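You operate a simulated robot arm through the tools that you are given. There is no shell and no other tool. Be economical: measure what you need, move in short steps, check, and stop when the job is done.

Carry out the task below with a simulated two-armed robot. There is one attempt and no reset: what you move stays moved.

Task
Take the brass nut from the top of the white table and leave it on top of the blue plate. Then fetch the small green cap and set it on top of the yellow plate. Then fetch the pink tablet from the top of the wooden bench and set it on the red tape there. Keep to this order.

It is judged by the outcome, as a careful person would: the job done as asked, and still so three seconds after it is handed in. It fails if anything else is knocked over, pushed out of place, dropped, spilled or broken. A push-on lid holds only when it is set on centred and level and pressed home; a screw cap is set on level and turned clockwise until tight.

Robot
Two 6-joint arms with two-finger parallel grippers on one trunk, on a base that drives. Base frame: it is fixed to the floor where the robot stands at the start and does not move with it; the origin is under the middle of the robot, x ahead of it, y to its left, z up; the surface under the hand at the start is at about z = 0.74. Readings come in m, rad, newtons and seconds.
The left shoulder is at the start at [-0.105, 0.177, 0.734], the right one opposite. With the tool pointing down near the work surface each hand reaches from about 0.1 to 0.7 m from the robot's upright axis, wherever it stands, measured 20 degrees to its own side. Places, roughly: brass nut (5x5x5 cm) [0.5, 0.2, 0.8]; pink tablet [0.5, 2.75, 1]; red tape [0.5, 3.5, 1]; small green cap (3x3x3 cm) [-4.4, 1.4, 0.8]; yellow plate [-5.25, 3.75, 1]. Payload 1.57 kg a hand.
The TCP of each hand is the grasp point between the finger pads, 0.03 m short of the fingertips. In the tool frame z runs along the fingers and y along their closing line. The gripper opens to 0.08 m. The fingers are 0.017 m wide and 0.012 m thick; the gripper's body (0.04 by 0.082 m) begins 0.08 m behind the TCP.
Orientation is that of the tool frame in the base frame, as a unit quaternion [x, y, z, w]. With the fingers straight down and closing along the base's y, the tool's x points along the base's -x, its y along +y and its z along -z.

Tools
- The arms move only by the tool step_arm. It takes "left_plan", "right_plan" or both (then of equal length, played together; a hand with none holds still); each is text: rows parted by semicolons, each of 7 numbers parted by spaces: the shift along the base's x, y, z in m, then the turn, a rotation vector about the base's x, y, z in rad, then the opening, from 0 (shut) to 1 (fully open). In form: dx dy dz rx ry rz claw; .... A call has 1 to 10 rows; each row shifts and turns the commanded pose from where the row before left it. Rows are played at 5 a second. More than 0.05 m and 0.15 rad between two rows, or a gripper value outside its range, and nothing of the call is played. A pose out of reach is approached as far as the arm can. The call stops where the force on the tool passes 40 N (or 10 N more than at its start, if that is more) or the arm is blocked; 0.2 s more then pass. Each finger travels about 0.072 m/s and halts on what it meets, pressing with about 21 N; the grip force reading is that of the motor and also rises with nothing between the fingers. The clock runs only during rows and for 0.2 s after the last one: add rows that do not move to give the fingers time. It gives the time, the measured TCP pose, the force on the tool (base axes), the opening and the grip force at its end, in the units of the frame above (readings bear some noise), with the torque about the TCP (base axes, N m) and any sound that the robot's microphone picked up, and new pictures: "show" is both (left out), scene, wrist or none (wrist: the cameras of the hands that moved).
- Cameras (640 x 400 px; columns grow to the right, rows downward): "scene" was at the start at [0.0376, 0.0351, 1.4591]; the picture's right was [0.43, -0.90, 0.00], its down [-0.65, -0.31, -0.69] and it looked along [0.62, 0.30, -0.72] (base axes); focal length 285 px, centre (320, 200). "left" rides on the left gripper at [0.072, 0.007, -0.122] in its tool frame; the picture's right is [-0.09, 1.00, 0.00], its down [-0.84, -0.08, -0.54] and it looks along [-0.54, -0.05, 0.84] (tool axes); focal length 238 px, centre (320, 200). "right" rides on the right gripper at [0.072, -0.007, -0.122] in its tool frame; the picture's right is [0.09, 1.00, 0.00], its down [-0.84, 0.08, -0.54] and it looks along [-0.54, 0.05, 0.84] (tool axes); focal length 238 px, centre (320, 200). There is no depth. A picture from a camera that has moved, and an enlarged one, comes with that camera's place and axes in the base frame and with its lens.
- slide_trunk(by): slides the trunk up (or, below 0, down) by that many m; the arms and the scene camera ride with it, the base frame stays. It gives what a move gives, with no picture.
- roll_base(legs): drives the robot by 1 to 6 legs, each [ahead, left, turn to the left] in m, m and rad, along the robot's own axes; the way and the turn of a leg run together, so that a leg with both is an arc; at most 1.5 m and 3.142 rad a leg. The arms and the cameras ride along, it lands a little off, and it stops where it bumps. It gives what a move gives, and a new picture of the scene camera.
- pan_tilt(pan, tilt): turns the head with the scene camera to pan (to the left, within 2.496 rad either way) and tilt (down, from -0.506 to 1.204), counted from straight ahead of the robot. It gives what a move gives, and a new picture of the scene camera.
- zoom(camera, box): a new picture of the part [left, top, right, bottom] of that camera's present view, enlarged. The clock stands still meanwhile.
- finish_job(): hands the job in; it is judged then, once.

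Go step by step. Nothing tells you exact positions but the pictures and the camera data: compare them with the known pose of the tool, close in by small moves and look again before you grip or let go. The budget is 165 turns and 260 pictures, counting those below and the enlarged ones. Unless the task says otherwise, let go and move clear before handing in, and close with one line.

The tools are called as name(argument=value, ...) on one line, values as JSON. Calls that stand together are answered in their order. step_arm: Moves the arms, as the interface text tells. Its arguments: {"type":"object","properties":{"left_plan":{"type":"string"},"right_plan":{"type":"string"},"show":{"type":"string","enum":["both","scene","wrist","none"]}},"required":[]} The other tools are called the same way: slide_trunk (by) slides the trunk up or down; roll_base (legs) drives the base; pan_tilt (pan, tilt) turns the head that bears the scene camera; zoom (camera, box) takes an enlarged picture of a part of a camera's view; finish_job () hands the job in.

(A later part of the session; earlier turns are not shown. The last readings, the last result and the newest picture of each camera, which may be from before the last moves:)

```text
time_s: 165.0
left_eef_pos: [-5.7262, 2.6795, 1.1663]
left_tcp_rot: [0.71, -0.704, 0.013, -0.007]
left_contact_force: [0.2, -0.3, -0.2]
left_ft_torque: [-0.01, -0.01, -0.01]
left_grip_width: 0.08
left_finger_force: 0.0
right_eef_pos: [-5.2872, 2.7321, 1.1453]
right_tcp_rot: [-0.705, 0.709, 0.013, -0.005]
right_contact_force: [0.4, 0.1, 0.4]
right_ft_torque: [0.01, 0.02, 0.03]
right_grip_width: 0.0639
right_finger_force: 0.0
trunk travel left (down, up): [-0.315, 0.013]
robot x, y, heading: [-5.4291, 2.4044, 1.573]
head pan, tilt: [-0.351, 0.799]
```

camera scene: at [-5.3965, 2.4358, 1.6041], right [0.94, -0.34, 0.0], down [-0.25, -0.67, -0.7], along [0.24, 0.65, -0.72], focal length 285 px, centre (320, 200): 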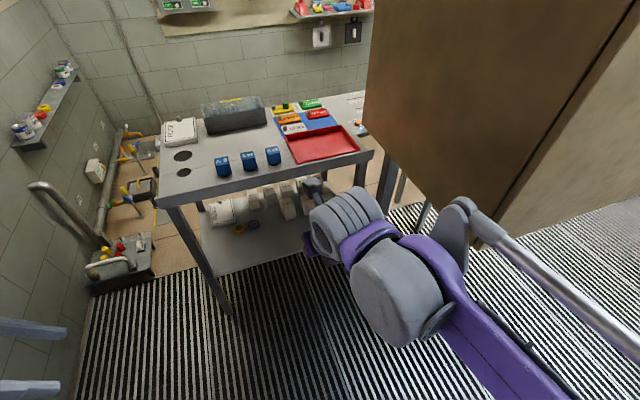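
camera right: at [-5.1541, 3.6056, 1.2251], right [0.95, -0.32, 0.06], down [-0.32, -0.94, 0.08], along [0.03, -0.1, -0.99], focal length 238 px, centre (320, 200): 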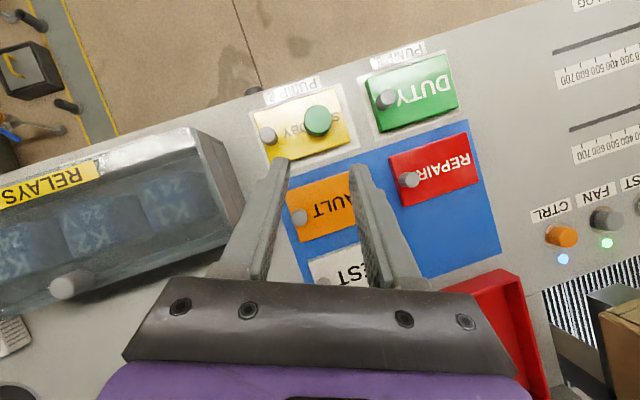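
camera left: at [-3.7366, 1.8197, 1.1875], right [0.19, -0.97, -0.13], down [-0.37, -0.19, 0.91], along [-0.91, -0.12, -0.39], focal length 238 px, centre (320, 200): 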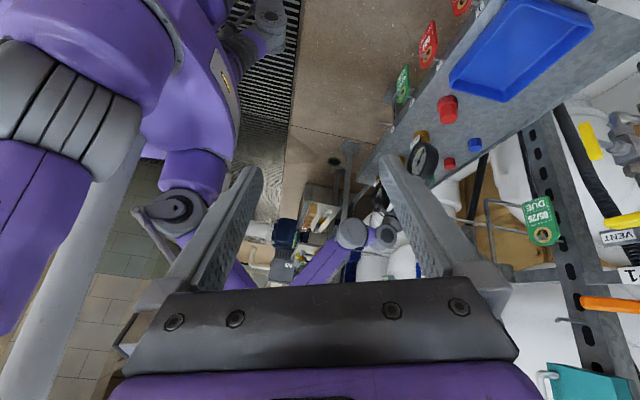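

Both hands point down. I'll strafe east along the lane, facing north, then turn east and drive toward the wooden bench.

roll_base(legs=[[-0.2, 0, 0], [0, -1.35, 0], [0, -1.35, 0], [0, 0, -1.57], [1.2, 0.5, 0], [0.6, 0.3, 0]])

pan_tilt(pan=0, tilt=0.5)

```text
time_s: 202.9
left_eef_pos: [-0.7768, 3.5292, 1.1662]
left_tcp_rot: [-0.065, 0.998, -0.015, -0.003]
left_contact_force: [-0.3, -0.1, -0.8]
left_ft_torque: [0.0, 0.0, 0.02]
left_grip_width: 0.08
left_finger_force: 0.0
right_eef_pos: [-0.674, 3.1008, 1.1456]
right_tcp_rot: [-0.056, 0.998, 0.012, 0.006]
right_contact_force: [-0.6, -0.5, 0.4]
right_ft_torque: [-0.04, 0.01, 0.0]
right_grip_width: 0.0641
right_finger_force: 0.0
trunk travel left (down, up): [-0.315, 0.013]
robot x, y, heading: [-1.0224, 3.1998, 0.123]
head pan, tilt: [-0.351, 0.799]
camera scene: at [-0.9804, 3.1753, 1.6039], right [-0.23, -0.97, 0.0], down [-0.7, 0.16, -0.7], along [0.68, -0.16, -0.72], focal length 285 px, centre (320, 200)
```

scene: 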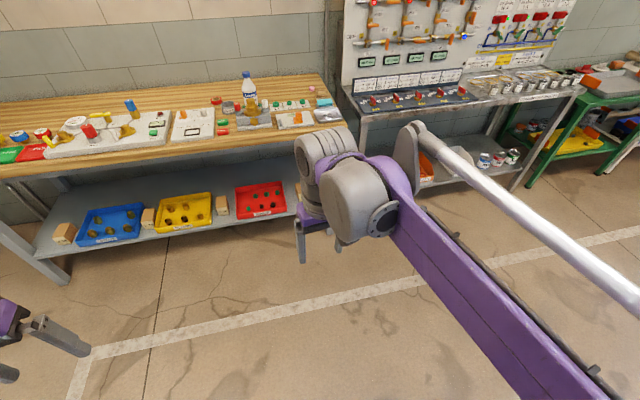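

```text
time_s: 203.7
left_eef_pos: [-0.778, 3.5292, 1.1663]
left_tcp_rot: [-0.065, 0.998, -0.015, -0.003]
left_contact_force: [1.0, 0.0, -0.5]
left_ft_torque: [0.02, 0.02, -0.01]
left_grip_width: 0.0801
left_finger_force: 0.0
right_eef_pos: [-0.6728, 3.1002, 1.1453]
right_tcp_rot: [-0.057, 0.998, 0.013, 0.006]
right_contact_force: [0.3, 0.0, -0.4]
right_ft_torque: [0.0, 0.02, 0.01]
right_grip_width: 0.064
right_finger_force: 0.0
trunk travel left (down, up): [-0.315, 0.013]
robot x, y, heading: [-1.0177, 3.1993, 0.12]
head pan, tilt: [0.0, 0.499]
camera scene: at [-0.9684, 3.2046, 1.6299], right [0.12, -0.99, 0.0], down [-0.48, -0.06, -0.88], along [0.87, 0.1, -0.48], focal length 285 px, centre (320, 200)
```

scene: 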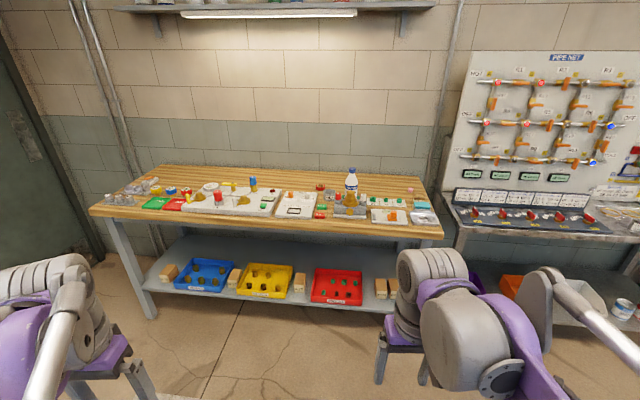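

zoom(camera="scene", box=[80, 160, 280, 230])

zoom(camera="scene", box=[260, 160, 460, 250])

```text
3.20 times, centred on (180, 195) of scene
camera zoom: at [-0.9684, 3.2046, 1.6299], right [0.12, -0.99, 0.0], down [-0.48, -0.06, -0.88], along [0.87, 0.1, -0.48], focal length 912 px, centre (768, 216)
```

zoom: 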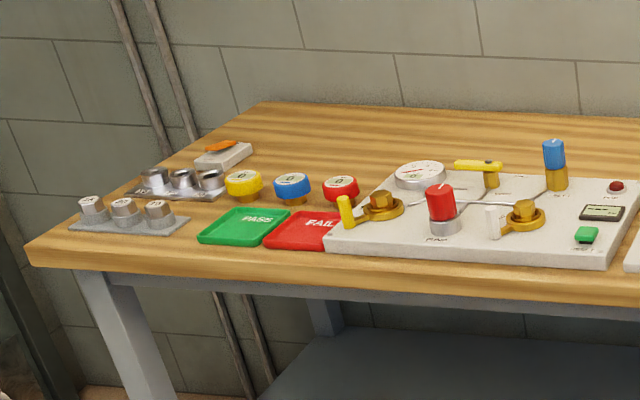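

```text
3.20 times, centred on (360, 205) of scene
camera zoom: at [-0.9684, 3.2046, 1.6299], right [0.12, -0.99, 0.0], down [-0.48, -0.06, -0.88], along [0.87, 0.1, -0.48], focal length 912 px, centre (192, 184)
```

zoom: 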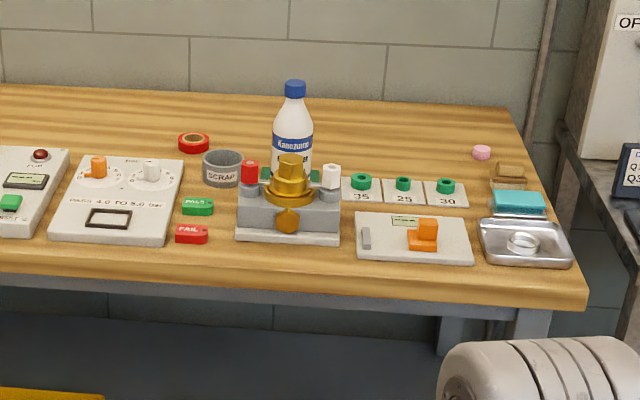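

The pink tablet is near the bench's right rear corner at about (0.5, 2.86). The red tape roll is near the back centre at about (0.48, 3.37). I'll drive up to the bench so the tablet is in the right hand's reach.

roll_base(legs=[[0, 0, -0.12], [0.8, -0.14, 0]])

pan_tilt(pan=-0.2, tilt=0.8)

```text
time_s: 208.5
left_eef_pos: [0.0447, 3.342, 1.166]
left_tcp_rot: [0.006, 1.0, -0.014, -0.006]
left_contact_force: [0.4, -0.1, 0.3]
left_ft_torque: [-0.02, 0.01, 0.03]
left_grip_width: 0.0798
left_finger_force: 0.0
right_eef_pos: [0.0889, 2.9046, 1.1447]
right_tcp_rot: [0.014, 1.0, 0.012, 0.008]
right_contact_force: [0.3, -0.7, 0.0]
right_ft_torque: [-0.02, 0.0, 0.0]
right_grip_width: 0.0637
right_finger_force: 0.1
trunk travel left (down, up): [-0.315, 0.013]
robot x, y, heading: [-0.2395, 3.0472, -0.017]
head pan, tilt: [0.0, 0.499]
camera scene: at [-0.1885, 3.0484, 1.6299], right [-0.02, -1.0, 0.0], down [-0.48, 0.01, -0.88], along [0.88, -0.02, -0.48], focal length 285 px, centre (320, 200)
```

scene: 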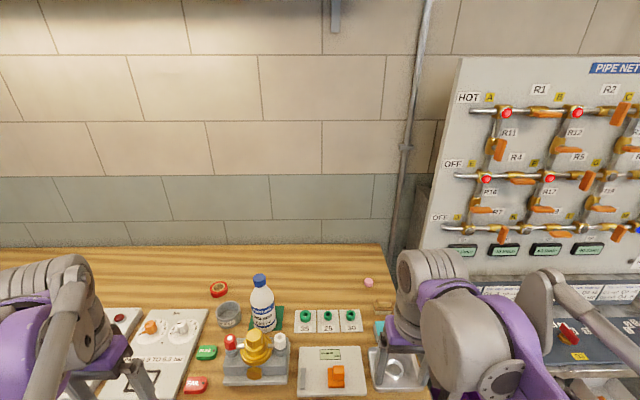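

```text
time_s: 209.3
left_eef_pos: [0.0451, 3.3417, 1.1656]
left_tcp_rot: [0.005, 1.0, -0.014, -0.005]
left_contact_force: [-0.6, 0.4, -1.2]
left_ft_torque: [0.0, 0.01, 0.01]
left_grip_width: 0.0799
left_finger_force: 0.1
right_eef_pos: [0.0888, 2.9035, 1.1449]
right_tcp_rot: [0.013, 1.0, 0.012, 0.007]
right_contact_force: [-0.1, -0.9, -0.2]
right_ft_torque: [0.03, -0.01, 0.0]
right_grip_width: 0.064
right_finger_force: 0.0
trunk travel left (down, up): [-0.315, 0.013]
robot x, y, heading: [-0.2372, 3.0515, -0.022]
head pan, tilt: [-0.201, 0.799]
camera scene: at [-0.2005, 3.0326, 1.6041], right [-0.22, -0.98, 0.0], down [-0.7, 0.16, -0.7], along [0.68, -0.15, -0.72], focal length 285 px, centre (320, 200)
```

scene: 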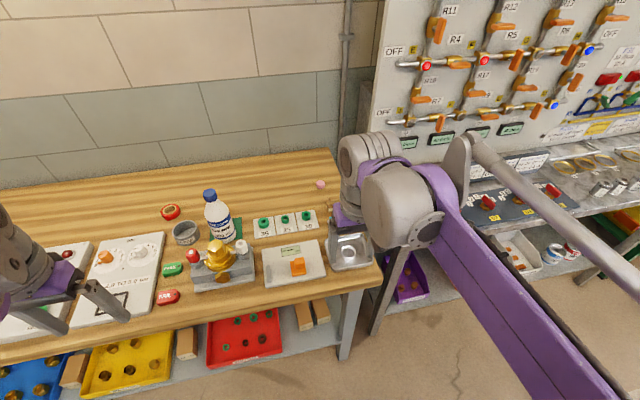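

Tablet at about (0.54, 2.862, 0.90) and tape at about (0.52, 3.378). I'll roll 0.15 m forward and move the right hand above the tablet for a close look.

roll_base(legs=[[0.15, 0, 0.02]])

step_arm(right_plan="0.04 -0.007 0 0 0 0 0.8;0.04 -0.007 0 0 0 0 0.8;0.04 -0.007 0 0 0 0 0.8;0.04 -0.007 0 0 0 0 0.8;0.04 -0.007 0 0 0 0 0.8;0.04 -0.007 -0.02 0 0 0 0.8;0.04 0 -0.03 0 0 0 0.8;0 0 0 0 0 0 0.8", show="wrist")

```text
time_s: 210.7
left_eef_pos: [0.1852, 3.3474, 1.1656]
left_tcp_rot: [-0.005, 1.0, -0.013, -0.004]
left_contact_force: [0.9, -0.4, -0.4]
left_ft_torque: [-0.02, 0.02, 0.01]
left_grip_width: 0.0798
left_finger_force: 0.1
right_eef_pos: [0.2374, 2.9104, 1.1445]
right_tcp_rot: [0.003, 1.0, 0.012, 0.006]
right_contact_force: [-0.5, 0.4, 0.2]
right_ft_torque: [0.04, 0.03, 0.0]
right_grip_width: 0.064
right_finger_force: 0.1
trunk travel left (down, up): [-0.315, 0.013]
robot x, y, heading: [-0.088, 3.0492, 0.002]
head pan, tilt: [-0.201, 0.799]
camera scene: at [-0.0545, 3.0319, 1.6037], right [-0.2, -0.98, 0.0], down [-0.7, 0.14, -0.7], along [0.68, -0.14, -0.72], focal length 285 px, centre (320, 200)
```

scene: 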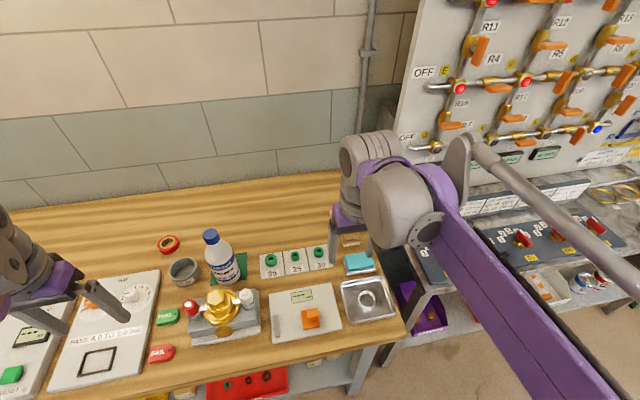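

```text
time_s: 212.5
left_eef_pos: [0.1849, 3.3473, 1.1667]
left_tcp_rot: [-0.005, 1.0, -0.015, -0.005]
left_contact_force: [-0.2, 0.6, 0.5]
left_ft_torque: [-0.03, 0.02, -0.01]
left_grip_width: 0.08
left_finger_force: 0.1
right_eef_pos: [0.5203, 2.8669, 1.0945]
right_tcp_rot: [0.003, 1.0, 0.012, 0.007]
right_contact_force: [0.1, -0.5, -1.0]
right_ft_torque: [-0.02, -0.02, 0.02]
right_grip_width: 0.0641
right_finger_force: 0.0
trunk travel left (down, up): [-0.315, 0.013]
robot x, y, heading: [-0.0909, 3.0477, -0.002]
head pan, tilt: [-0.201, 0.799]
camera right: at [0.4464, 2.857, 1.2157], right [-0.09, 1.0, 0.02], down [0.83, 0.06, 0.56], along [0.55, 0.07, -0.83], focal length 238 px, centre (320, 200)
```

right: 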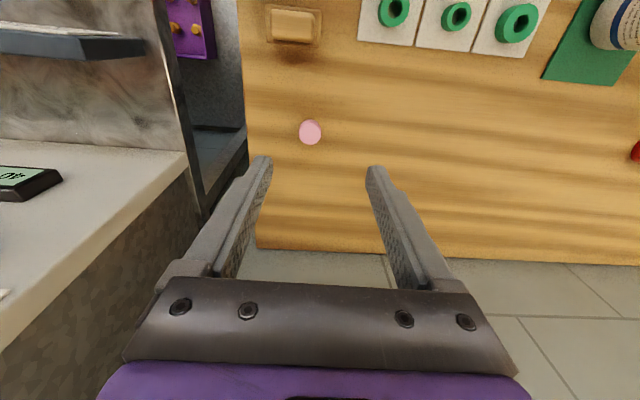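

zoom(camera="right", box=[260, 100, 360, 163])

zoom(camera="scene", box=[140, 220, 260, 295])

```text
6.35 times, centred on (310, 132) of right
camera zoom: at [0.4464, 2.857, 1.2157], right [-0.09, 1.0, 0.02], down [0.83, 0.06, 0.56], along [0.55, 0.07, -0.83], focal length 1513 px, centre (384, 635)
```

zoom: 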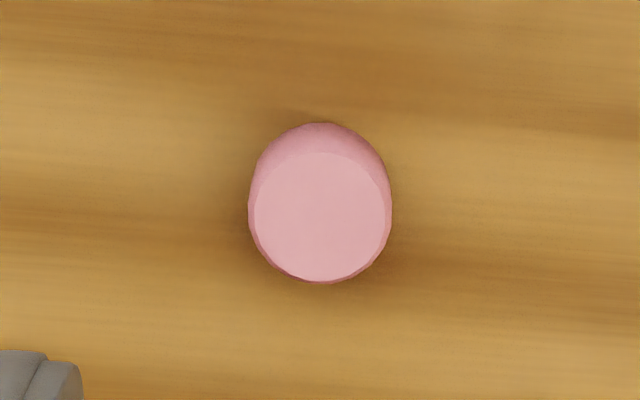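

```text
5.33 times, centred on (200, 258) of scene
camera zoom: at [-0.0545, 3.032, 1.604], right [-0.2, -0.98, 0.0], down [-0.7, 0.14, -0.7], along [0.68, -0.14, -0.72], focal length 1521 px, centre (960, -107)
```

zoom: 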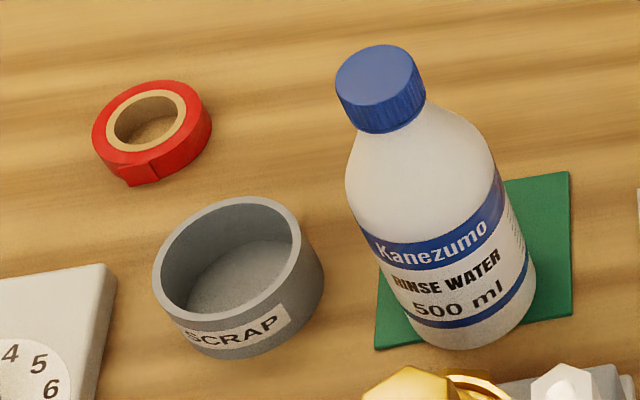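

The tape is a ring about 64 mm across with a hole near 36 mm, wider than the ~30 mm tablet. The tablet therefore has to rest centred on the ring's band, not over the hole. First I'll grasp it, lowering above it now.

step_arm(right_plan="0.015 -0.003 -0.04 0 0 0 0.8;0.015 -0.003 -0.04 0 0 0 0.8;0 0 -0.04 0 0 0 0.8;0 0 0 0 0 0 0.8", show="wrist")

```text
time_s: 213.5
left_eef_pos: [0.1864, 3.3458, 1.1658]
left_tcp_rot: [-0.005, 1.0, -0.014, -0.004]
left_contact_force: [0.3, 0.7, -1.2]
left_ft_torque: [0.0, 0.0, 0.01]
left_grip_width: 0.0799
left_finger_force: 0.1
right_eef_pos: [0.5485, 2.8592, 0.9759]
right_tcp_rot: [0.002, 1.0, 0.013, 0.007]
right_contact_force: [0.1, 0.4, 0.4]
right_ft_torque: [-0.02, 0.02, 0.0]
right_grip_width: 0.064
right_finger_force: 0.1
trunk travel left (down, up): [-0.315, 0.013]
robot x, y, heading: [-0.0909, 3.0466, 0.0]
head pan, tilt: [-0.201, 0.799]
camera right: at [0.4757, 2.85, 1.0962], right [-0.09, 1.0, 0.02], down [0.83, 0.06, 0.55], along [0.55, 0.07, -0.83], focal length 238 px, centre (320, 200)
```

right: 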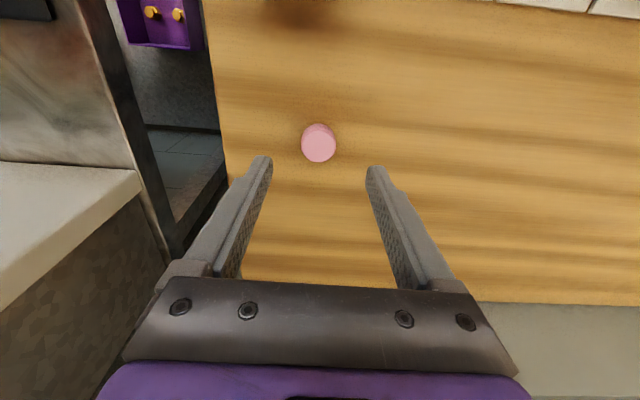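

step_arm(right_plan="0 0.001 -0.02 0 0 0 0.8;0 0 -0.015 0 0 0 0.8;0 0 0 0 0 0 0.8", show="wrist")

```text
time_s: 214.3
left_eef_pos: [0.1871, 3.347, 1.1653]
left_tcp_rot: [-0.006, 1.0, -0.014, -0.004]
left_contact_force: [0.4, 0.8, 0.9]
left_ft_torque: [-0.02, 0.02, 0.01]
left_grip_width: 0.0799
left_finger_force: 0.1
right_eef_pos: [0.5476, 2.8614, 0.94]
right_tcp_rot: [0.002, 1.0, 0.013, 0.007]
right_contact_force: [0.0, 0.3, 0.1]
right_ft_torque: [-0.01, 0.03, 0.01]
right_grip_width: 0.0641
right_finger_force: 0.0
trunk travel left (down, up): [-0.315, 0.013]
robot x, y, heading: [-0.0924, 3.0446, -0.002]
head pan, tilt: [-0.201, 0.799]
camera right: at [0.4745, 2.8518, 1.061], right [-0.09, 1.0, 0.02], down [0.83, 0.06, 0.55], along [0.55, 0.07, -0.83], focal length 238 px, centre (320, 200)
```

right: 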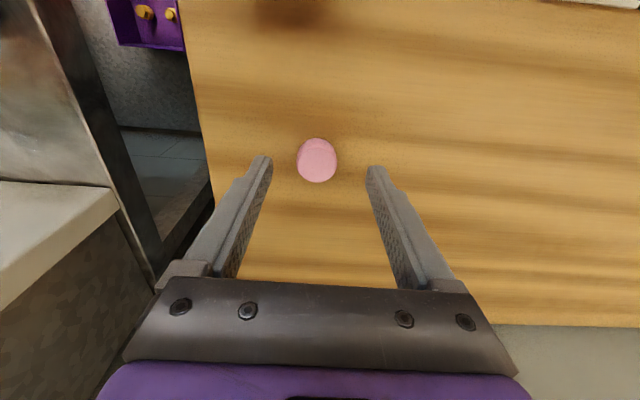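

step_arm(right_plan="0.001 0 -0.012 0 0 0 0.8;0 0 -0.008 0 0 0 0.8;0 0 0 0 0 0 0.8", show="wrist")

zoom(camera="right", box=[230, 120, 410, 233])

```text
time_s: 215.1
left_eef_pos: [0.1868, 3.3474, 1.1655]
left_tcp_rot: [-0.006, 1.0, -0.014, -0.005]
left_contact_force: [-0.5, 0.2, -0.2]
left_ft_torque: [-0.01, -0.02, 0.0]
left_grip_width: 0.0803
left_finger_force: 0.0
right_eef_pos: [0.5485, 2.8627, 0.9209]
right_tcp_rot: [0.003, 1.0, 0.012, 0.007]
right_contact_force: [0.5, -0.6, 0.4]
right_ft_torque: [0.0, -0.03, -0.01]
right_grip_width: 0.0641
right_finger_force: 0.0
trunk travel left (down, up): [-0.315, 0.013]
robot x, y, heading: [-0.0925, 3.0484, -0.001]
head pan, tilt: [-0.201, 0.799]
camera right: at [0.476, 2.8523, 1.0415], right [-0.09, 1.0, 0.02], down [0.83, 0.06, 0.55], along [0.55, 0.07, -0.83], focal length 238 px, centre (320, 200)
```

right: 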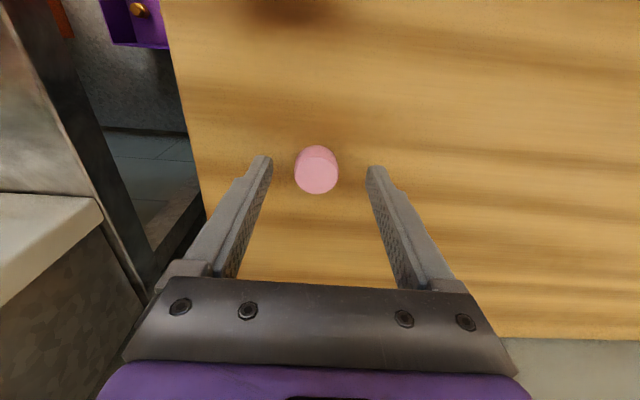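

```text
3.54 times, centred on (320, 176) of right
camera zoom: at [0.476, 2.8523, 1.0415], right [-0.09, 1.0, 0.02], down [0.83, 0.06, 0.55], along [0.55, 0.07, -0.83], focal length 844 px, centre (320, 283)
```

zoom: 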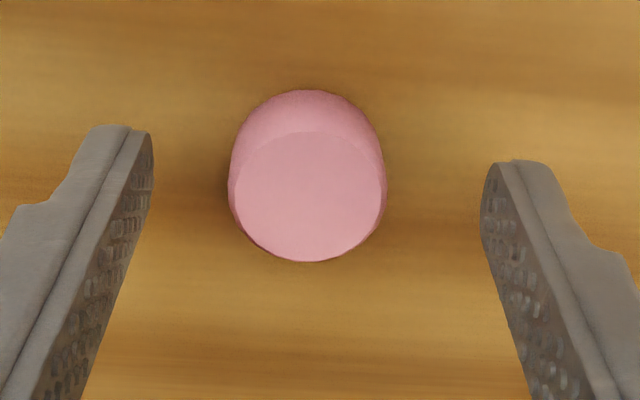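

step_arm(right_plan="0.002 -0.001 -0.006 0 0 0 0.8;0 0 -0.006 0 0 0 0.8;0 0 0 0 0 0 0.8", show="none")

zoom(camera="right", box=[230, 120, 410, 233])

```text
time_s: 215.9
left_eef_pos: [0.1851, 3.348, 1.1674]
left_tcp_rot: [-0.006, 1.0, -0.014, -0.004]
left_contact_force: [-1.1, -0.5, 0.0]
left_ft_torque: [0.01, -0.02, -0.01]
left_grip_width: 0.0798
left_finger_force: 0.0
right_eef_pos: [0.5521, 2.8625, 0.9098]
right_tcp_rot: [0.003, 1.0, 0.011, 0.008]
right_contact_force: [5.7, -2.5, 23.2]
right_ft_torque: [-0.98, 0.01, 0.2]
right_grip_width: 0.0652
right_finger_force: 0.5
trunk travel left (down, up): [-0.315, 0.013]
robot x, y, heading: [-0.094, 3.0485, 0.003]
head pan, tilt: [-0.201, 0.799]
```

```text
3.54 times, centred on (320, 176) of right
camera zoom: at [0.478, 2.8527, 1.0314], right [-0.09, 1.0, 0.02], down [0.83, 0.06, 0.56], along [0.55, 0.07, -0.83], focal length 844 px, centre (320, 283)
```

zoom: 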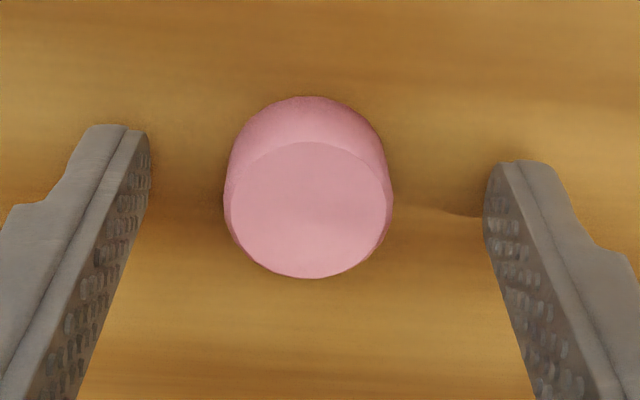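

The fingertips met the bench, so its top is at about 0.88. I'll lift 4 mm and close on the tablet.

step_arm(right_plan="0 -0.002 0.005 0 0 0 0.8;0 0 0 0 0 0 0.5;0 0 0 0 0 0 0.35;0 0 0 0 0 0 0.25;0 0 0 0 0 0 0.2;0 0 0 0 0 0 0.2;0 0 0 0 0 0 0.2", show="wrist")

```text
time_s: 217.5
left_eef_pos: [0.1864, 3.3473, 1.1655]
left_tcp_rot: [-0.005, 1.0, -0.014, -0.004]
left_contact_force: [1.0, 0.1, -0.1]
left_ft_torque: [0.01, 0.01, -0.01]
left_grip_width: 0.0801
left_finger_force: 0.1
right_eef_pos: [0.5524, 2.8593, 0.9126]
right_tcp_rot: [0.002, 1.0, 0.013, 0.008]
right_contact_force: [0.1, -0.4, 0.2]
right_ft_torque: [0.01, 0.0, -0.01]
right_grip_width: 0.029
right_finger_force: 21.0
trunk travel left (down, up): [-0.315, 0.013]
robot x, y, heading: [-0.0911, 3.048, -0.001]
head pan, tilt: [-0.201, 0.799]
camera right: at [0.4786, 2.8506, 1.0336], right [-0.09, 1.0, 0.02], down [0.83, 0.06, 0.55], along [0.55, 0.07, -0.83], focal length 238 px, centre (320, 200)
```

right: 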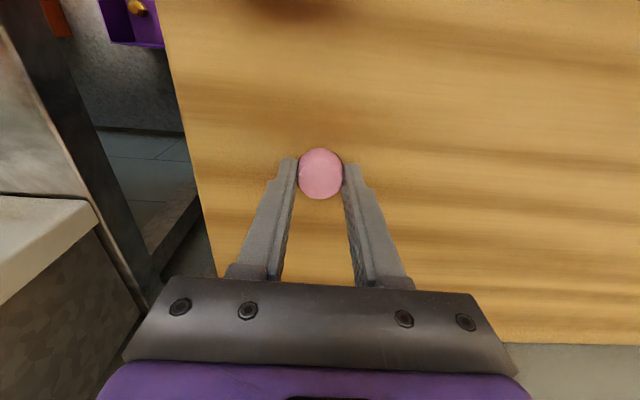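

The tablet is held at 29 mm. I'll lift it high, pull back over the front of the bench, then strafe left 0.5 m toward the tape.

step_arm(right_plan="0 0 0.03 0 0 0 0.2;0 0 0.05 0 0 0 0.2;0 0 0.05 0 0 0 0.2;0 0 0.05 0 0 0 0.2;-0.03 0 0.05 0 0 0 0.2;-0.05 0 0.03 0 0 0 0.2;-0.05 0 0 0 0 0 0.2;-0.05 0 0 0 0 0 0.2;-0.05 0 0 0 0 0 0.2;-0.05 0 0 0 0 0 0.2", show="wrist")

roll_base(legs=[[0, 0.5, 0]])

pan_tilt(pan=-0.3, tilt=0.85)

```text
refused: row 5 steps farther than a row can; nothing moved
```

```text
time_s: 222.4
left_eef_pos: [0.1811, 3.8496, 1.1659]
left_tcp_rot: [-0.012, 1.0, -0.015, -0.004]
left_contact_force: [-0.4, -0.9, -0.1]
left_ft_torque: [0.01, -0.01, 0.02]
left_grip_width: 0.08
left_finger_force: 0.1
right_eef_pos: [0.5509, 3.3667, 0.9131]
right_tcp_rot: [-0.004, 1.0, 0.012, 0.006]
right_contact_force: [0.7, 0.2, 0.2]
right_ft_torque: [0.02, -0.02, 0.0]
right_grip_width: 0.0287
right_finger_force: 21.0
trunk travel left (down, up): [-0.315, 0.013]
robot x, y, heading: [-0.0905, 3.551, 0.006]
head pan, tilt: [-0.201, 0.799]
camera scene: at [-0.0559, 3.5324, 1.604], right [-0.19, -0.98, 0.0], down [-0.7, 0.14, -0.7], along [0.68, -0.13, -0.72], focal length 285 px, centre (320, 200)
```

scene: 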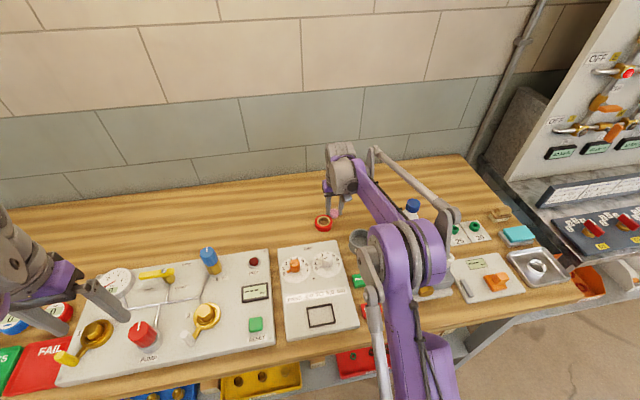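

```text
time_s: 223.1
left_eef_pos: [0.1814, 3.8488, 1.1668]
left_tcp_rot: [-0.011, 1.0, -0.014, -0.005]
left_contact_force: [-0.3, 0.0, -0.1]
left_ft_torque: [0.0, -0.01, 0.0]
left_grip_width: 0.08
left_finger_force: 0.1
right_eef_pos: [0.5511, 3.3682, 0.913]
right_tcp_rot: [-0.003, 1.0, 0.012, 0.007]
right_contact_force: [-0.3, 0.8, 0.1]
right_ft_torque: [-0.02, -0.02, 0.05]
right_grip_width: 0.0288
right_finger_force: 20.9
trunk travel left (down, up): [-0.315, 0.013]
robot x, y, heading: [-0.0931, 3.548, 0.01]
head pan, tilt: [-0.3, 0.85]
camera scene: at [-0.0602, 3.5255, 1.6], right [-0.29, -0.96, 0.0], down [-0.72, 0.21, -0.66], along [0.63, -0.19, -0.75], focal length 285 px, centre (320, 200)
```

scene: 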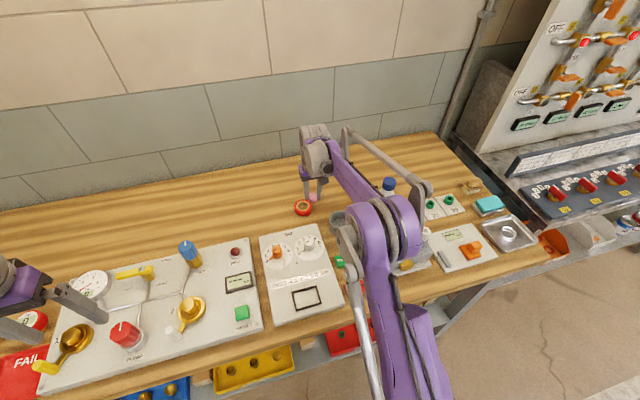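

My lift was refused because one row was too long, and since I'd sent the strafe in the same batch, the base moved with the hand still near bench height. I need to check what it may have touched.

zoom(camera="right", box=[0, 0, 640, 400])

zoom(camera="scene", box=[270, 150, 450, 290])

```text
1.00 times, centred on (320, 200) of right (not enlarged: the box is as wide or as high as the picture)
camera zoom: at [0.4777, 3.3564, 1.0336], right [-0.1, 0.99, 0.02], down [0.83, 0.07, 0.55], along [0.55, 0.07, -0.83], focal length 238 px, centre (320, 200)
```

zoom: 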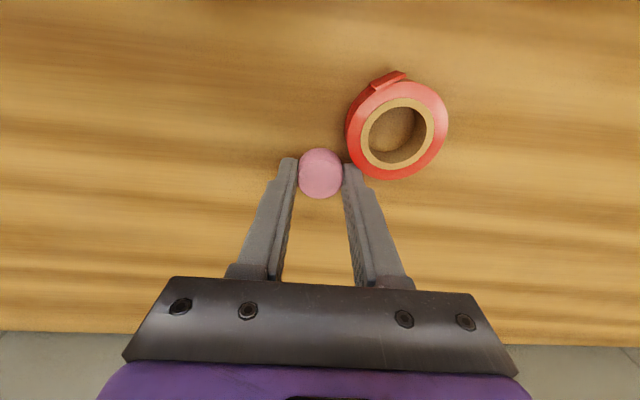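

```text
2.86 times, centred on (360, 220) of scene
camera zoom: at [-0.0602, 3.5255, 1.6], right [-0.29, -0.96, 0.0], down [-0.72, 0.21, -0.66], along [0.63, -0.19, -0.75], focal length 815 px, centre (206, 143)
```

zoom: 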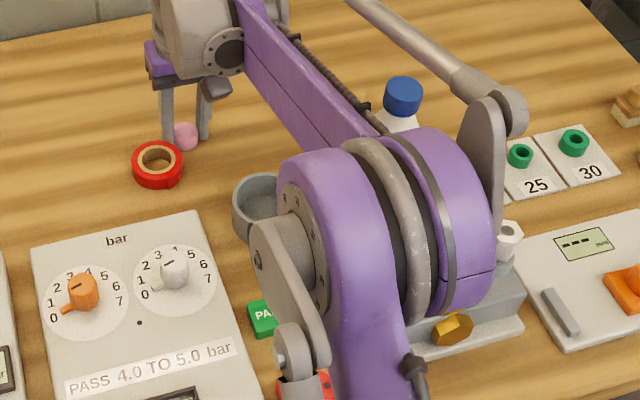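

The right finger has touched the tape ring and nudged it about 2.5 cm in +y, from about (0.52, 3.379) to (0.517, 3.407). The bottle and cup look unmoved. I'll back off and lift, then push the ring gently back from its other side.

step_arm(right_plan="0 -0.012 0.001 0 0 0 0.2;0 0 0.04 0 0 0 0.2;0 0 0.045 0 0 0 0.2;-0.016 0.04 0 0 0 0 0.2;-0.016 0.04 0 0 0 0 0.2;0 0.04 0 0 0 0 0.2;0 0 0 0 0 0 0.2", show="wrist")

```text
time_s: 224.7
left_eef_pos: [0.181, 3.8487, 1.1677]
left_tcp_rot: [-0.011, 1.0, -0.014, -0.004]
left_contact_force: [0.0, 0.0, -0.6]
left_ft_torque: [0.03, -0.01, 0.01]
left_grip_width: 0.0799
left_finger_force: 0.1
right_eef_pos: [0.5154, 3.4772, 0.9985]
right_tcp_rot: [-0.003, 1.0, 0.013, 0.007]
right_contact_force: [-0.1, 0.2, 0.9]
right_ft_torque: [0.0, 0.04, 0.03]
right_grip_width: 0.0287
right_finger_force: 21.1
trunk travel left (down, up): [-0.315, 0.013]
robot x, y, heading: [-0.0942, 3.5488, 0.013]
head pan, tilt: [-0.3, 0.85]
camera right: at [0.4419, 3.4658, 1.1193], right [-0.1, 0.99, 0.02], down [0.83, 0.07, 0.55], along [0.55, 0.07, -0.83], focal length 238 px, centre (320, 200)
```

right: 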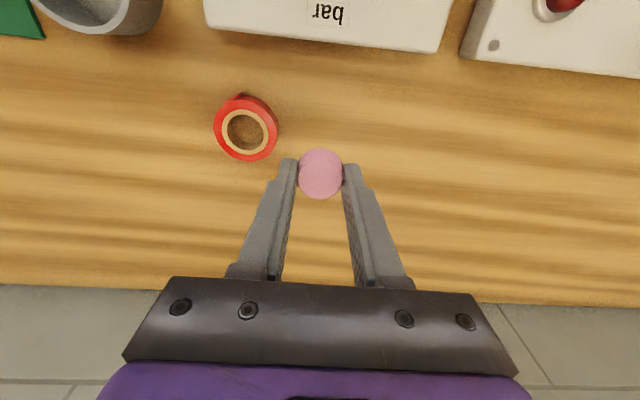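

The ring is at (0.516, 3.408). I'll descend on its +y side and push it back about 27 mm.

step_arm(right_plan="0.001 0.008 -0.03 0 0 0 0.2;0 0 -0.03 0 0 0 0.2;0 0 -0.022 0 0 0 0.2;0 -0.01 0 0 0 0 0.2;0 -0.01 0 0 0 0 0.2;0 -0.009 0 0 0 0 0.2;0 -0.009 0 0 0 0 0.2;0 -0.008 0 0 0 0 0.2;0 0 0 0 0 0 0.2", show="wrist")

```text
time_s: 226.7
left_eef_pos: [0.181, 3.8502, 1.1673]
left_tcp_rot: [-0.01, 1.0, -0.014, -0.004]
left_contact_force: [-0.4, -0.8, -0.9]
left_ft_torque: [-0.01, 0.01, 0.01]
left_grip_width: 0.08
left_finger_force: 0.1
right_eef_pos: [0.5197, 3.4358, 0.9176]
right_tcp_rot: [-0.002, 1.0, 0.012, 0.007]
right_contact_force: [-0.2, -0.1, -0.9]
right_ft_torque: [0.02, -0.03, -0.03]
right_grip_width: 0.0292
right_finger_force: 21.3
trunk travel left (down, up): [-0.315, 0.013]
robot x, y, heading: [-0.0905, 3.5444, 0.013]
head pan, tilt: [-0.3, 0.85]
camera right: at [0.446, 3.4249, 1.038], right [-0.1, 0.99, 0.02], down [0.83, 0.07, 0.55], along [0.55, 0.07, -0.83], focal length 238 px, centre (320, 200)
```

right: 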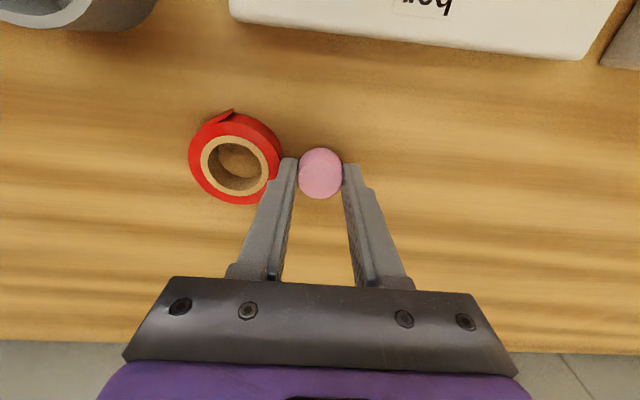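

The ring is back at about (0.510, 3.382). I'll lift and position the tablet over the ring's far (+x) band, then check the alignment.

step_arm(right_plan="0 0.005 0.001 0 0 0 0.2;0 0 0.03 0 0 0 0.2;0 0 0.03 0 0 0 0.2;0.007 -0.03 0 0 0 0 0.2;0.006 -0.029 0 0 0 0 0.2;0 0 0 0 0 0 0.2", show="wrist")

zoom(camera="right", box=[240, 80, 400, 230])

zoom(camera="scene", box=[270, 150, 390, 240])

```text
time_s: 228.1
left_eef_pos: [0.1818, 3.8502, 1.1666]
left_tcp_rot: [-0.011, 1.0, -0.014, -0.004]
left_contact_force: [0.1, -0.4, 0.1]
left_ft_torque: [-0.02, -0.02, -0.06]
left_grip_width: 0.0799
left_finger_force: 0.1
right_eef_pos: [0.5331, 3.3817, 0.9781]
right_tcp_rot: [-0.003, 1.0, 0.011, 0.007]
right_contact_force: [-0.5, -0.2, -0.7]
right_ft_torque: [0.0, 0.04, 0.0]
right_grip_width: 0.0291
right_finger_force: 21.2
trunk travel left (down, up): [-0.315, 0.013]
robot x, y, heading: [-0.0919, 3.552, 0.012]
head pan, tilt: [-0.3, 0.85]
camera right: at [0.4596, 3.3722, 1.0992], right [-0.1, 0.99, 0.02], down [0.83, 0.07, 0.55], along [0.55, 0.07, -0.83], focal length 238 px, centre (320, 200)
```

right: 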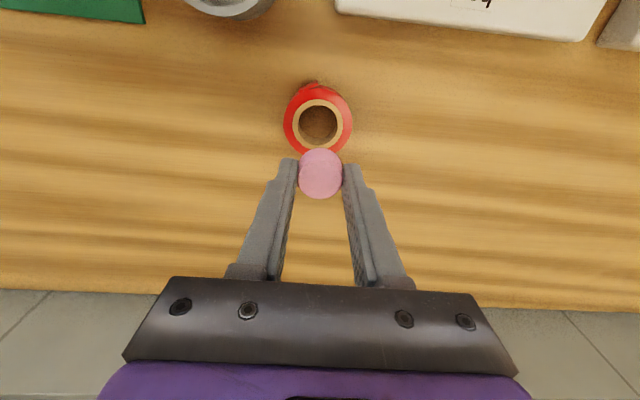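

```text
2.67 times, centred on (320, 155) of right
camera zoom: at [0.4596, 3.3722, 1.0992], right [-0.1, 0.99, 0.02], down [0.83, 0.07, 0.55], along [0.55, 0.07, -0.83], focal length 636 px, centre (320, 320)
```

zoom: 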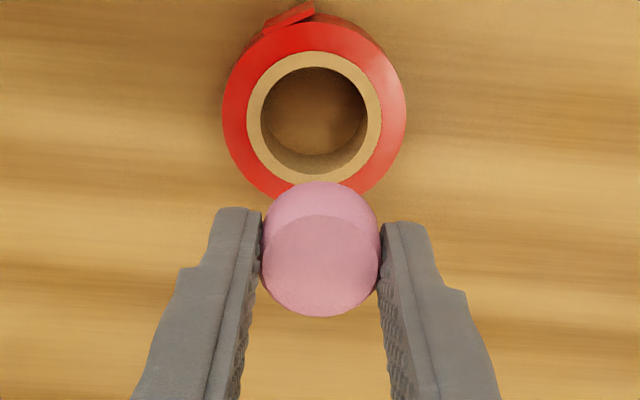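

```text
4.44 times, centred on (330, 195) of scene
camera zoom: at [-0.0603, 3.5259, 1.6], right [-0.29, -0.96, 0.0], down [-0.72, 0.21, -0.66], along [0.63, -0.19, -0.75], focal length 1267 px, centre (276, 222)
```

zoom: 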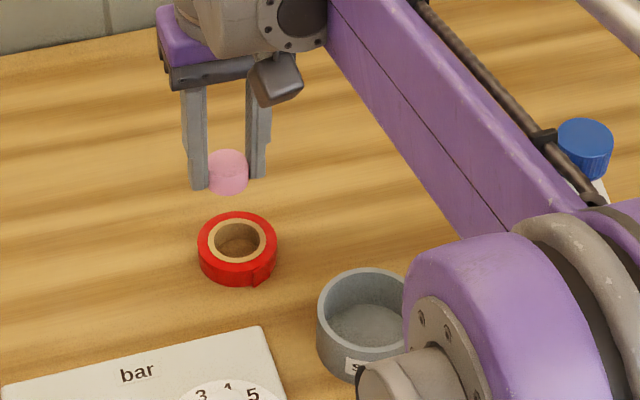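

step_arm(right_plan="0.0055 -0.002 -0.015 0 0 0 0.2;0 0 -0.013 0 0 0 0.2;0 0 0 0 0 0 0.2", show="none")

zoom(camera="right", box=[240, 80, 400, 230])

zoom(camera="scene", box=[280, 160, 360, 220])

```text
time_s: 228.8
left_eef_pos: [0.1796, 3.85, 1.1665]
left_tcp_rot: [-0.011, 1.0, -0.015, -0.004]
left_contact_force: [0.2, 0.5, 0.1]
left_ft_torque: [0.0, 0.04, -0.02]
left_grip_width: 0.0801
left_finger_force: 0.2
right_eef_pos: [0.5402, 3.3802, 0.949]
right_tcp_rot: [-0.002, 1.0, 0.012, 0.007]
right_contact_force: [1.4, 0.1, -0.8]
right_ft_torque: [-0.01, 0.0, 0.0]
right_grip_width: 0.0292
right_finger_force: 21.2
trunk travel left (down, up): [-0.315, 0.013]
robot x, y, heading: [-0.0959, 3.546, 0.012]
head pan, tilt: [-0.3, 0.85]
```

```text
2.67 times, centred on (320, 155) of right
camera zoom: at [0.4659, 3.3702, 1.0688], right [-0.1, 0.99, 0.02], down [0.83, 0.07, 0.55], along [0.55, 0.07, -0.83], focal length 636 px, centre (320, 320)
```

zoom: 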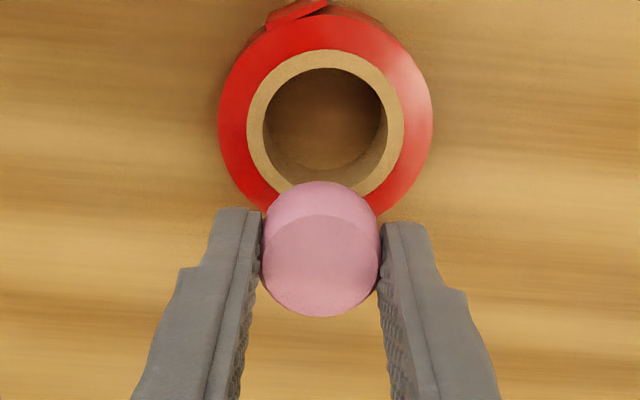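

```text
6.67 times, centred on (320, 190) of scene
camera zoom: at [-0.0603, 3.5253, 1.6], right [-0.29, -0.96, 0.0], down [-0.72, 0.21, -0.66], along [0.63, -0.19, -0.75], focal length 1901 px, centre (320, 267)
```

zoom: 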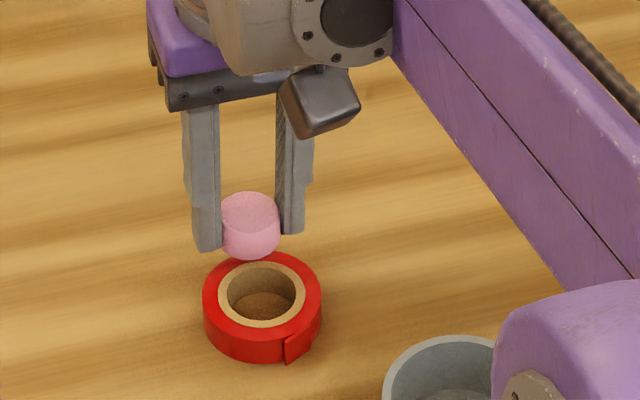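

The ring's top is at z≈0.904, with its centre at (0.516, 3.380) and its band spanning 17 to 28 mm radius. I'll shift −4 mm in x so the tablet is centred on the band, then creep down.

step_arm(right_plan="-0.004 0 -0.008 0 0 0 0.2;0 0 0 0 0 0 0.2", show="none")

step_arm(right_plan="0 0 -0.002 0 0 0 0.2;0 0 0 0 0 0 0.2", show="none")

zoom(camera="right", box=[240, 80, 400, 230])

```text
time_s: 229.4
left_eef_pos: [0.1809, 3.8487, 1.1657]
left_tcp_rot: [-0.01, 1.0, -0.014, -0.004]
left_contact_force: [-0.4, -0.2, 0.7]
left_ft_torque: [-0.01, 0.0, 0.01]
left_grip_width: 0.0799
left_finger_force: 0.0
right_eef_pos: [0.5348, 3.3797, 0.9397]
right_tcp_rot: [-0.002, 1.0, 0.012, 0.006]
right_contact_force: [0.7, 0.7, -1.1]
right_ft_torque: [0.03, 0.05, 0.0]
right_grip_width: 0.0289
right_finger_force: 21.1
trunk travel left (down, up): [-0.315, 0.013]
robot x, y, heading: [-0.0938, 3.5445, 0.008]
head pan, tilt: [-0.3, 0.85]
```

```text
time_s: 230.1
left_eef_pos: [0.1806, 3.8504, 1.1665]
left_tcp_rot: [-0.01, 1.0, -0.015, -0.004]
left_contact_force: [0.2, 0.0, 0.2]
left_ft_torque: [0.01, -0.02, -0.04]
left_grip_width: 0.0801
left_finger_force: 0.2
right_eef_pos: [0.5354, 3.3784, 0.9376]
right_tcp_rot: [-0.001, 1.0, 0.012, 0.008]
right_contact_force: [0.1, -0.5, -0.7]
right_ft_torque: [-0.04, -0.01, 0.0]
right_grip_width: 0.0288
right_finger_force: 21.0
trunk travel left (down, up): [-0.315, 0.013]
robot x, y, heading: [-0.0968, 3.5452, 0.012]
head pan, tilt: [-0.3, 0.85]
```

```text
2.67 times, centred on (320, 155) of right
camera zoom: at [0.4615, 3.3682, 1.0593], right [-0.1, 0.99, 0.02], down [0.83, 0.07, 0.55], along [0.55, 0.07, -0.83], focal length 636 px, centre (320, 320)
```

zoom: 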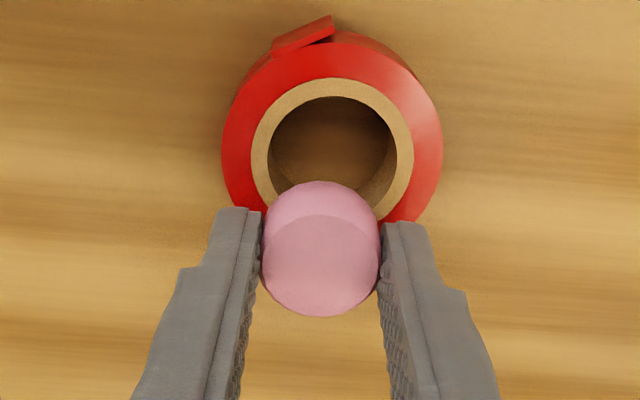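

step_arm(right_plan="0 0.0015 -0.0015 0 0 0 0.2;0 0 0 0 0 0 0.2", show="none")

step_arm(right_plan="0 0 -0.0015 0 0 0 0.2;0 0 0 0 0 0 0.2", show="none")

```text
time_s: 230.7
left_eef_pos: [0.18, 3.8496, 1.1671]
left_tcp_rot: [-0.011, 1.0, -0.014, -0.004]
left_contact_force: [0.3, -1.6, -1.1]
left_ft_torque: [0.02, 0.02, -0.02]
left_grip_width: 0.0802
left_finger_force: 0.1
right_eef_pos: [0.5346, 3.3816, 0.9367]
right_tcp_rot: [-0.003, 1.0, 0.012, 0.007]
right_contact_force: [0.3, 0.6, 1.0]
right_ft_torque: [0.0, 0.01, 0.01]
right_grip_width: 0.0291
right_finger_force: 21.1
trunk travel left (down, up): [-0.315, 0.013]
robot x, y, heading: [-0.0935, 3.5439, 0.011]
head pan, tilt: [-0.3, 0.85]
```

```text
time_s: 231.2
left_eef_pos: [0.1807, 3.8501, 1.1659]
left_tcp_rot: [-0.011, 1.0, -0.013, -0.004]
left_contact_force: [-0.6, -0.1, 0.6]
left_ft_torque: [-0.02, 0.0, 0.02]
left_grip_width: 0.0799
left_finger_force: 0.1
right_eef_pos: [0.5343, 3.3813, 0.9363]
right_tcp_rot: [-0.003, 1.0, 0.011, 0.007]
right_contact_force: [-0.1, -0.6, 0.1]
right_ft_torque: [-0.02, 0.0, 0.0]
right_grip_width: 0.0291
right_finger_force: 21.1
trunk travel left (down, up): [-0.315, 0.013]
robot x, y, heading: [-0.0929, 3.5453, 0.009]
head pan, tilt: [-0.3, 0.85]
```

step_arm(right_plan="0 0 -0.002 0 0 0 0.2;0 0 0 0 0 0 0.2", show="none")

step_arm(right_plan="0 0 -0.002 0 0 0 0.2;0 0 0 0 0 0 0.2", show="none")

zoom(camera="right", box=[240, 80, 400, 230])

zoom(camera="scene", box=[280, 160, 360, 220])

```text
time_s: 231.8
left_eef_pos: [0.1815, 3.8497, 1.1669]
left_tcp_rot: [-0.01, 1.0, -0.014, -0.004]
left_contact_force: [0.4, 0.1, 0.4]
left_ft_torque: [-0.04, -0.01, -0.03]
left_grip_width: 0.08
left_finger_force: 0.1
right_eef_pos: [0.5337, 3.3812, 0.9353]
right_tcp_rot: [-0.003, 1.0, 0.013, 0.007]
right_contact_force: [-0.5, 0.4, -0.1]
right_ft_torque: [-0.03, 0.02, 0.01]
right_grip_width: 0.0288
right_finger_force: 21.3
trunk travel left (down, up): [-0.315, 0.013]
robot x, y, heading: [-0.0954, 3.5475, 0.016]
head pan, tilt: [-0.3, 0.85]
```

```text
time_s: 232.4
left_eef_pos: [0.181, 3.8493, 1.1666]
left_tcp_rot: [-0.01, 1.0, -0.014, -0.005]
left_contact_force: [-0.4, -0.5, -0.3]
left_ft_torque: [0.02, -0.01, 0.0]
left_grip_width: 0.0802
left_finger_force: 0.1
right_eef_pos: [0.5344, 3.3816, 0.9323]
right_tcp_rot: [-0.004, 1.0, 0.012, 0.007]
right_contact_force: [0.6, -0.5, 0.3]
right_ft_torque: [0.0, -0.01, 0.0]
right_grip_width: 0.0289
right_finger_force: 21.0
trunk travel left (down, up): [-0.315, 0.013]
robot x, y, heading: [-0.0932, 3.5487, 0.011]
head pan, tilt: [-0.3, 0.85]
```

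```text
2.67 times, centred on (320, 155) of right
camera zoom: at [0.4606, 3.3713, 1.0536], right [-0.1, 0.99, 0.02], down [0.83, 0.07, 0.55], along [0.55, 0.07, -0.83], focal length 636 px, centre (320, 320)
```

zoom: 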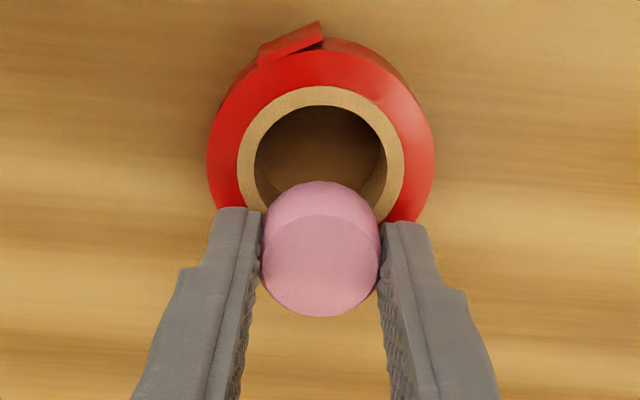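

```text
6.67 times, centred on (320, 190) of scene
camera zoom: at [-0.0602, 3.5254, 1.6], right [-0.29, -0.96, 0.0], down [-0.72, 0.21, -0.66], along [0.63, -0.19, -0.75], focal length 1901 px, centre (320, 267)
```

zoom: 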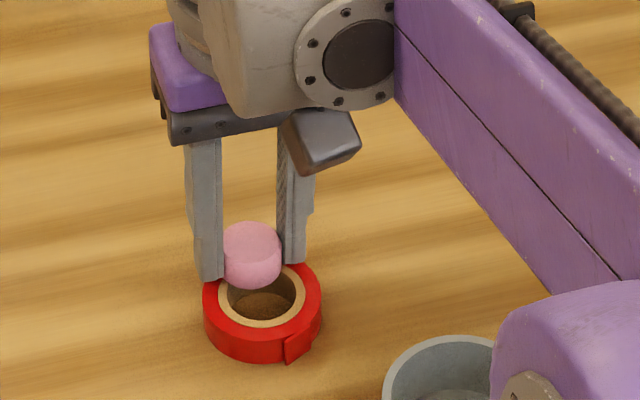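

step_arm(right_plan="0.001 0 -0.002 0 0 0 0.2;0 0 0 0 0 0 0.2", show="none")

step_arm(right_plan="0 0 -0.0015 0 0 0 0.2;0 0 0 0 0 0 0.2", show="none")

```text
time_s: 233.1
left_eef_pos: [0.1795, 3.8491, 1.1669]
left_tcp_rot: [-0.01, 1.0, -0.015, -0.004]
left_contact_force: [-0.2, -0.3, -0.7]
left_ft_torque: [-0.01, 0.0, 0.0]
left_grip_width: 0.0801
left_finger_force: 0.1
right_eef_pos: [0.5363, 3.3816, 0.9311]
right_tcp_rot: [-0.003, 1.0, 0.012, 0.007]
right_contact_force: [-0.2, 0.0, 4.7]
right_ft_torque: [-0.03, 0.01, -0.01]
right_grip_width: 0.0293
right_finger_force: 20.9
trunk travel left (down, up): [-0.315, 0.013]
robot x, y, heading: [-0.0927, 3.548, 0.009]
head pan, tilt: [-0.3, 0.85]
```

```text
time_s: 233.7
left_eef_pos: [0.1797, 3.8505, 1.1668]
left_tcp_rot: [-0.011, 1.0, -0.014, -0.004]
left_contact_force: [-0.2, 0.4, -0.3]
left_ft_torque: [0.0, 0.0, 0.0]
left_grip_width: 0.08
left_finger_force: 0.0
right_eef_pos: [0.5348, 3.382, 0.9304]
right_tcp_rot: [-0.003, 1.0, 0.012, 0.007]
right_contact_force: [2.6, -1.0, 17.4]
right_ft_torque: [-0.12, -0.02, 0.04]
right_grip_width: 0.0293
right_finger_force: 21.3
trunk travel left (down, up): [-0.315, 0.013]
robot x, y, heading: [-0.0932, 3.5501, 0.013]
head pan, tilt: [-0.3, 0.85]
```

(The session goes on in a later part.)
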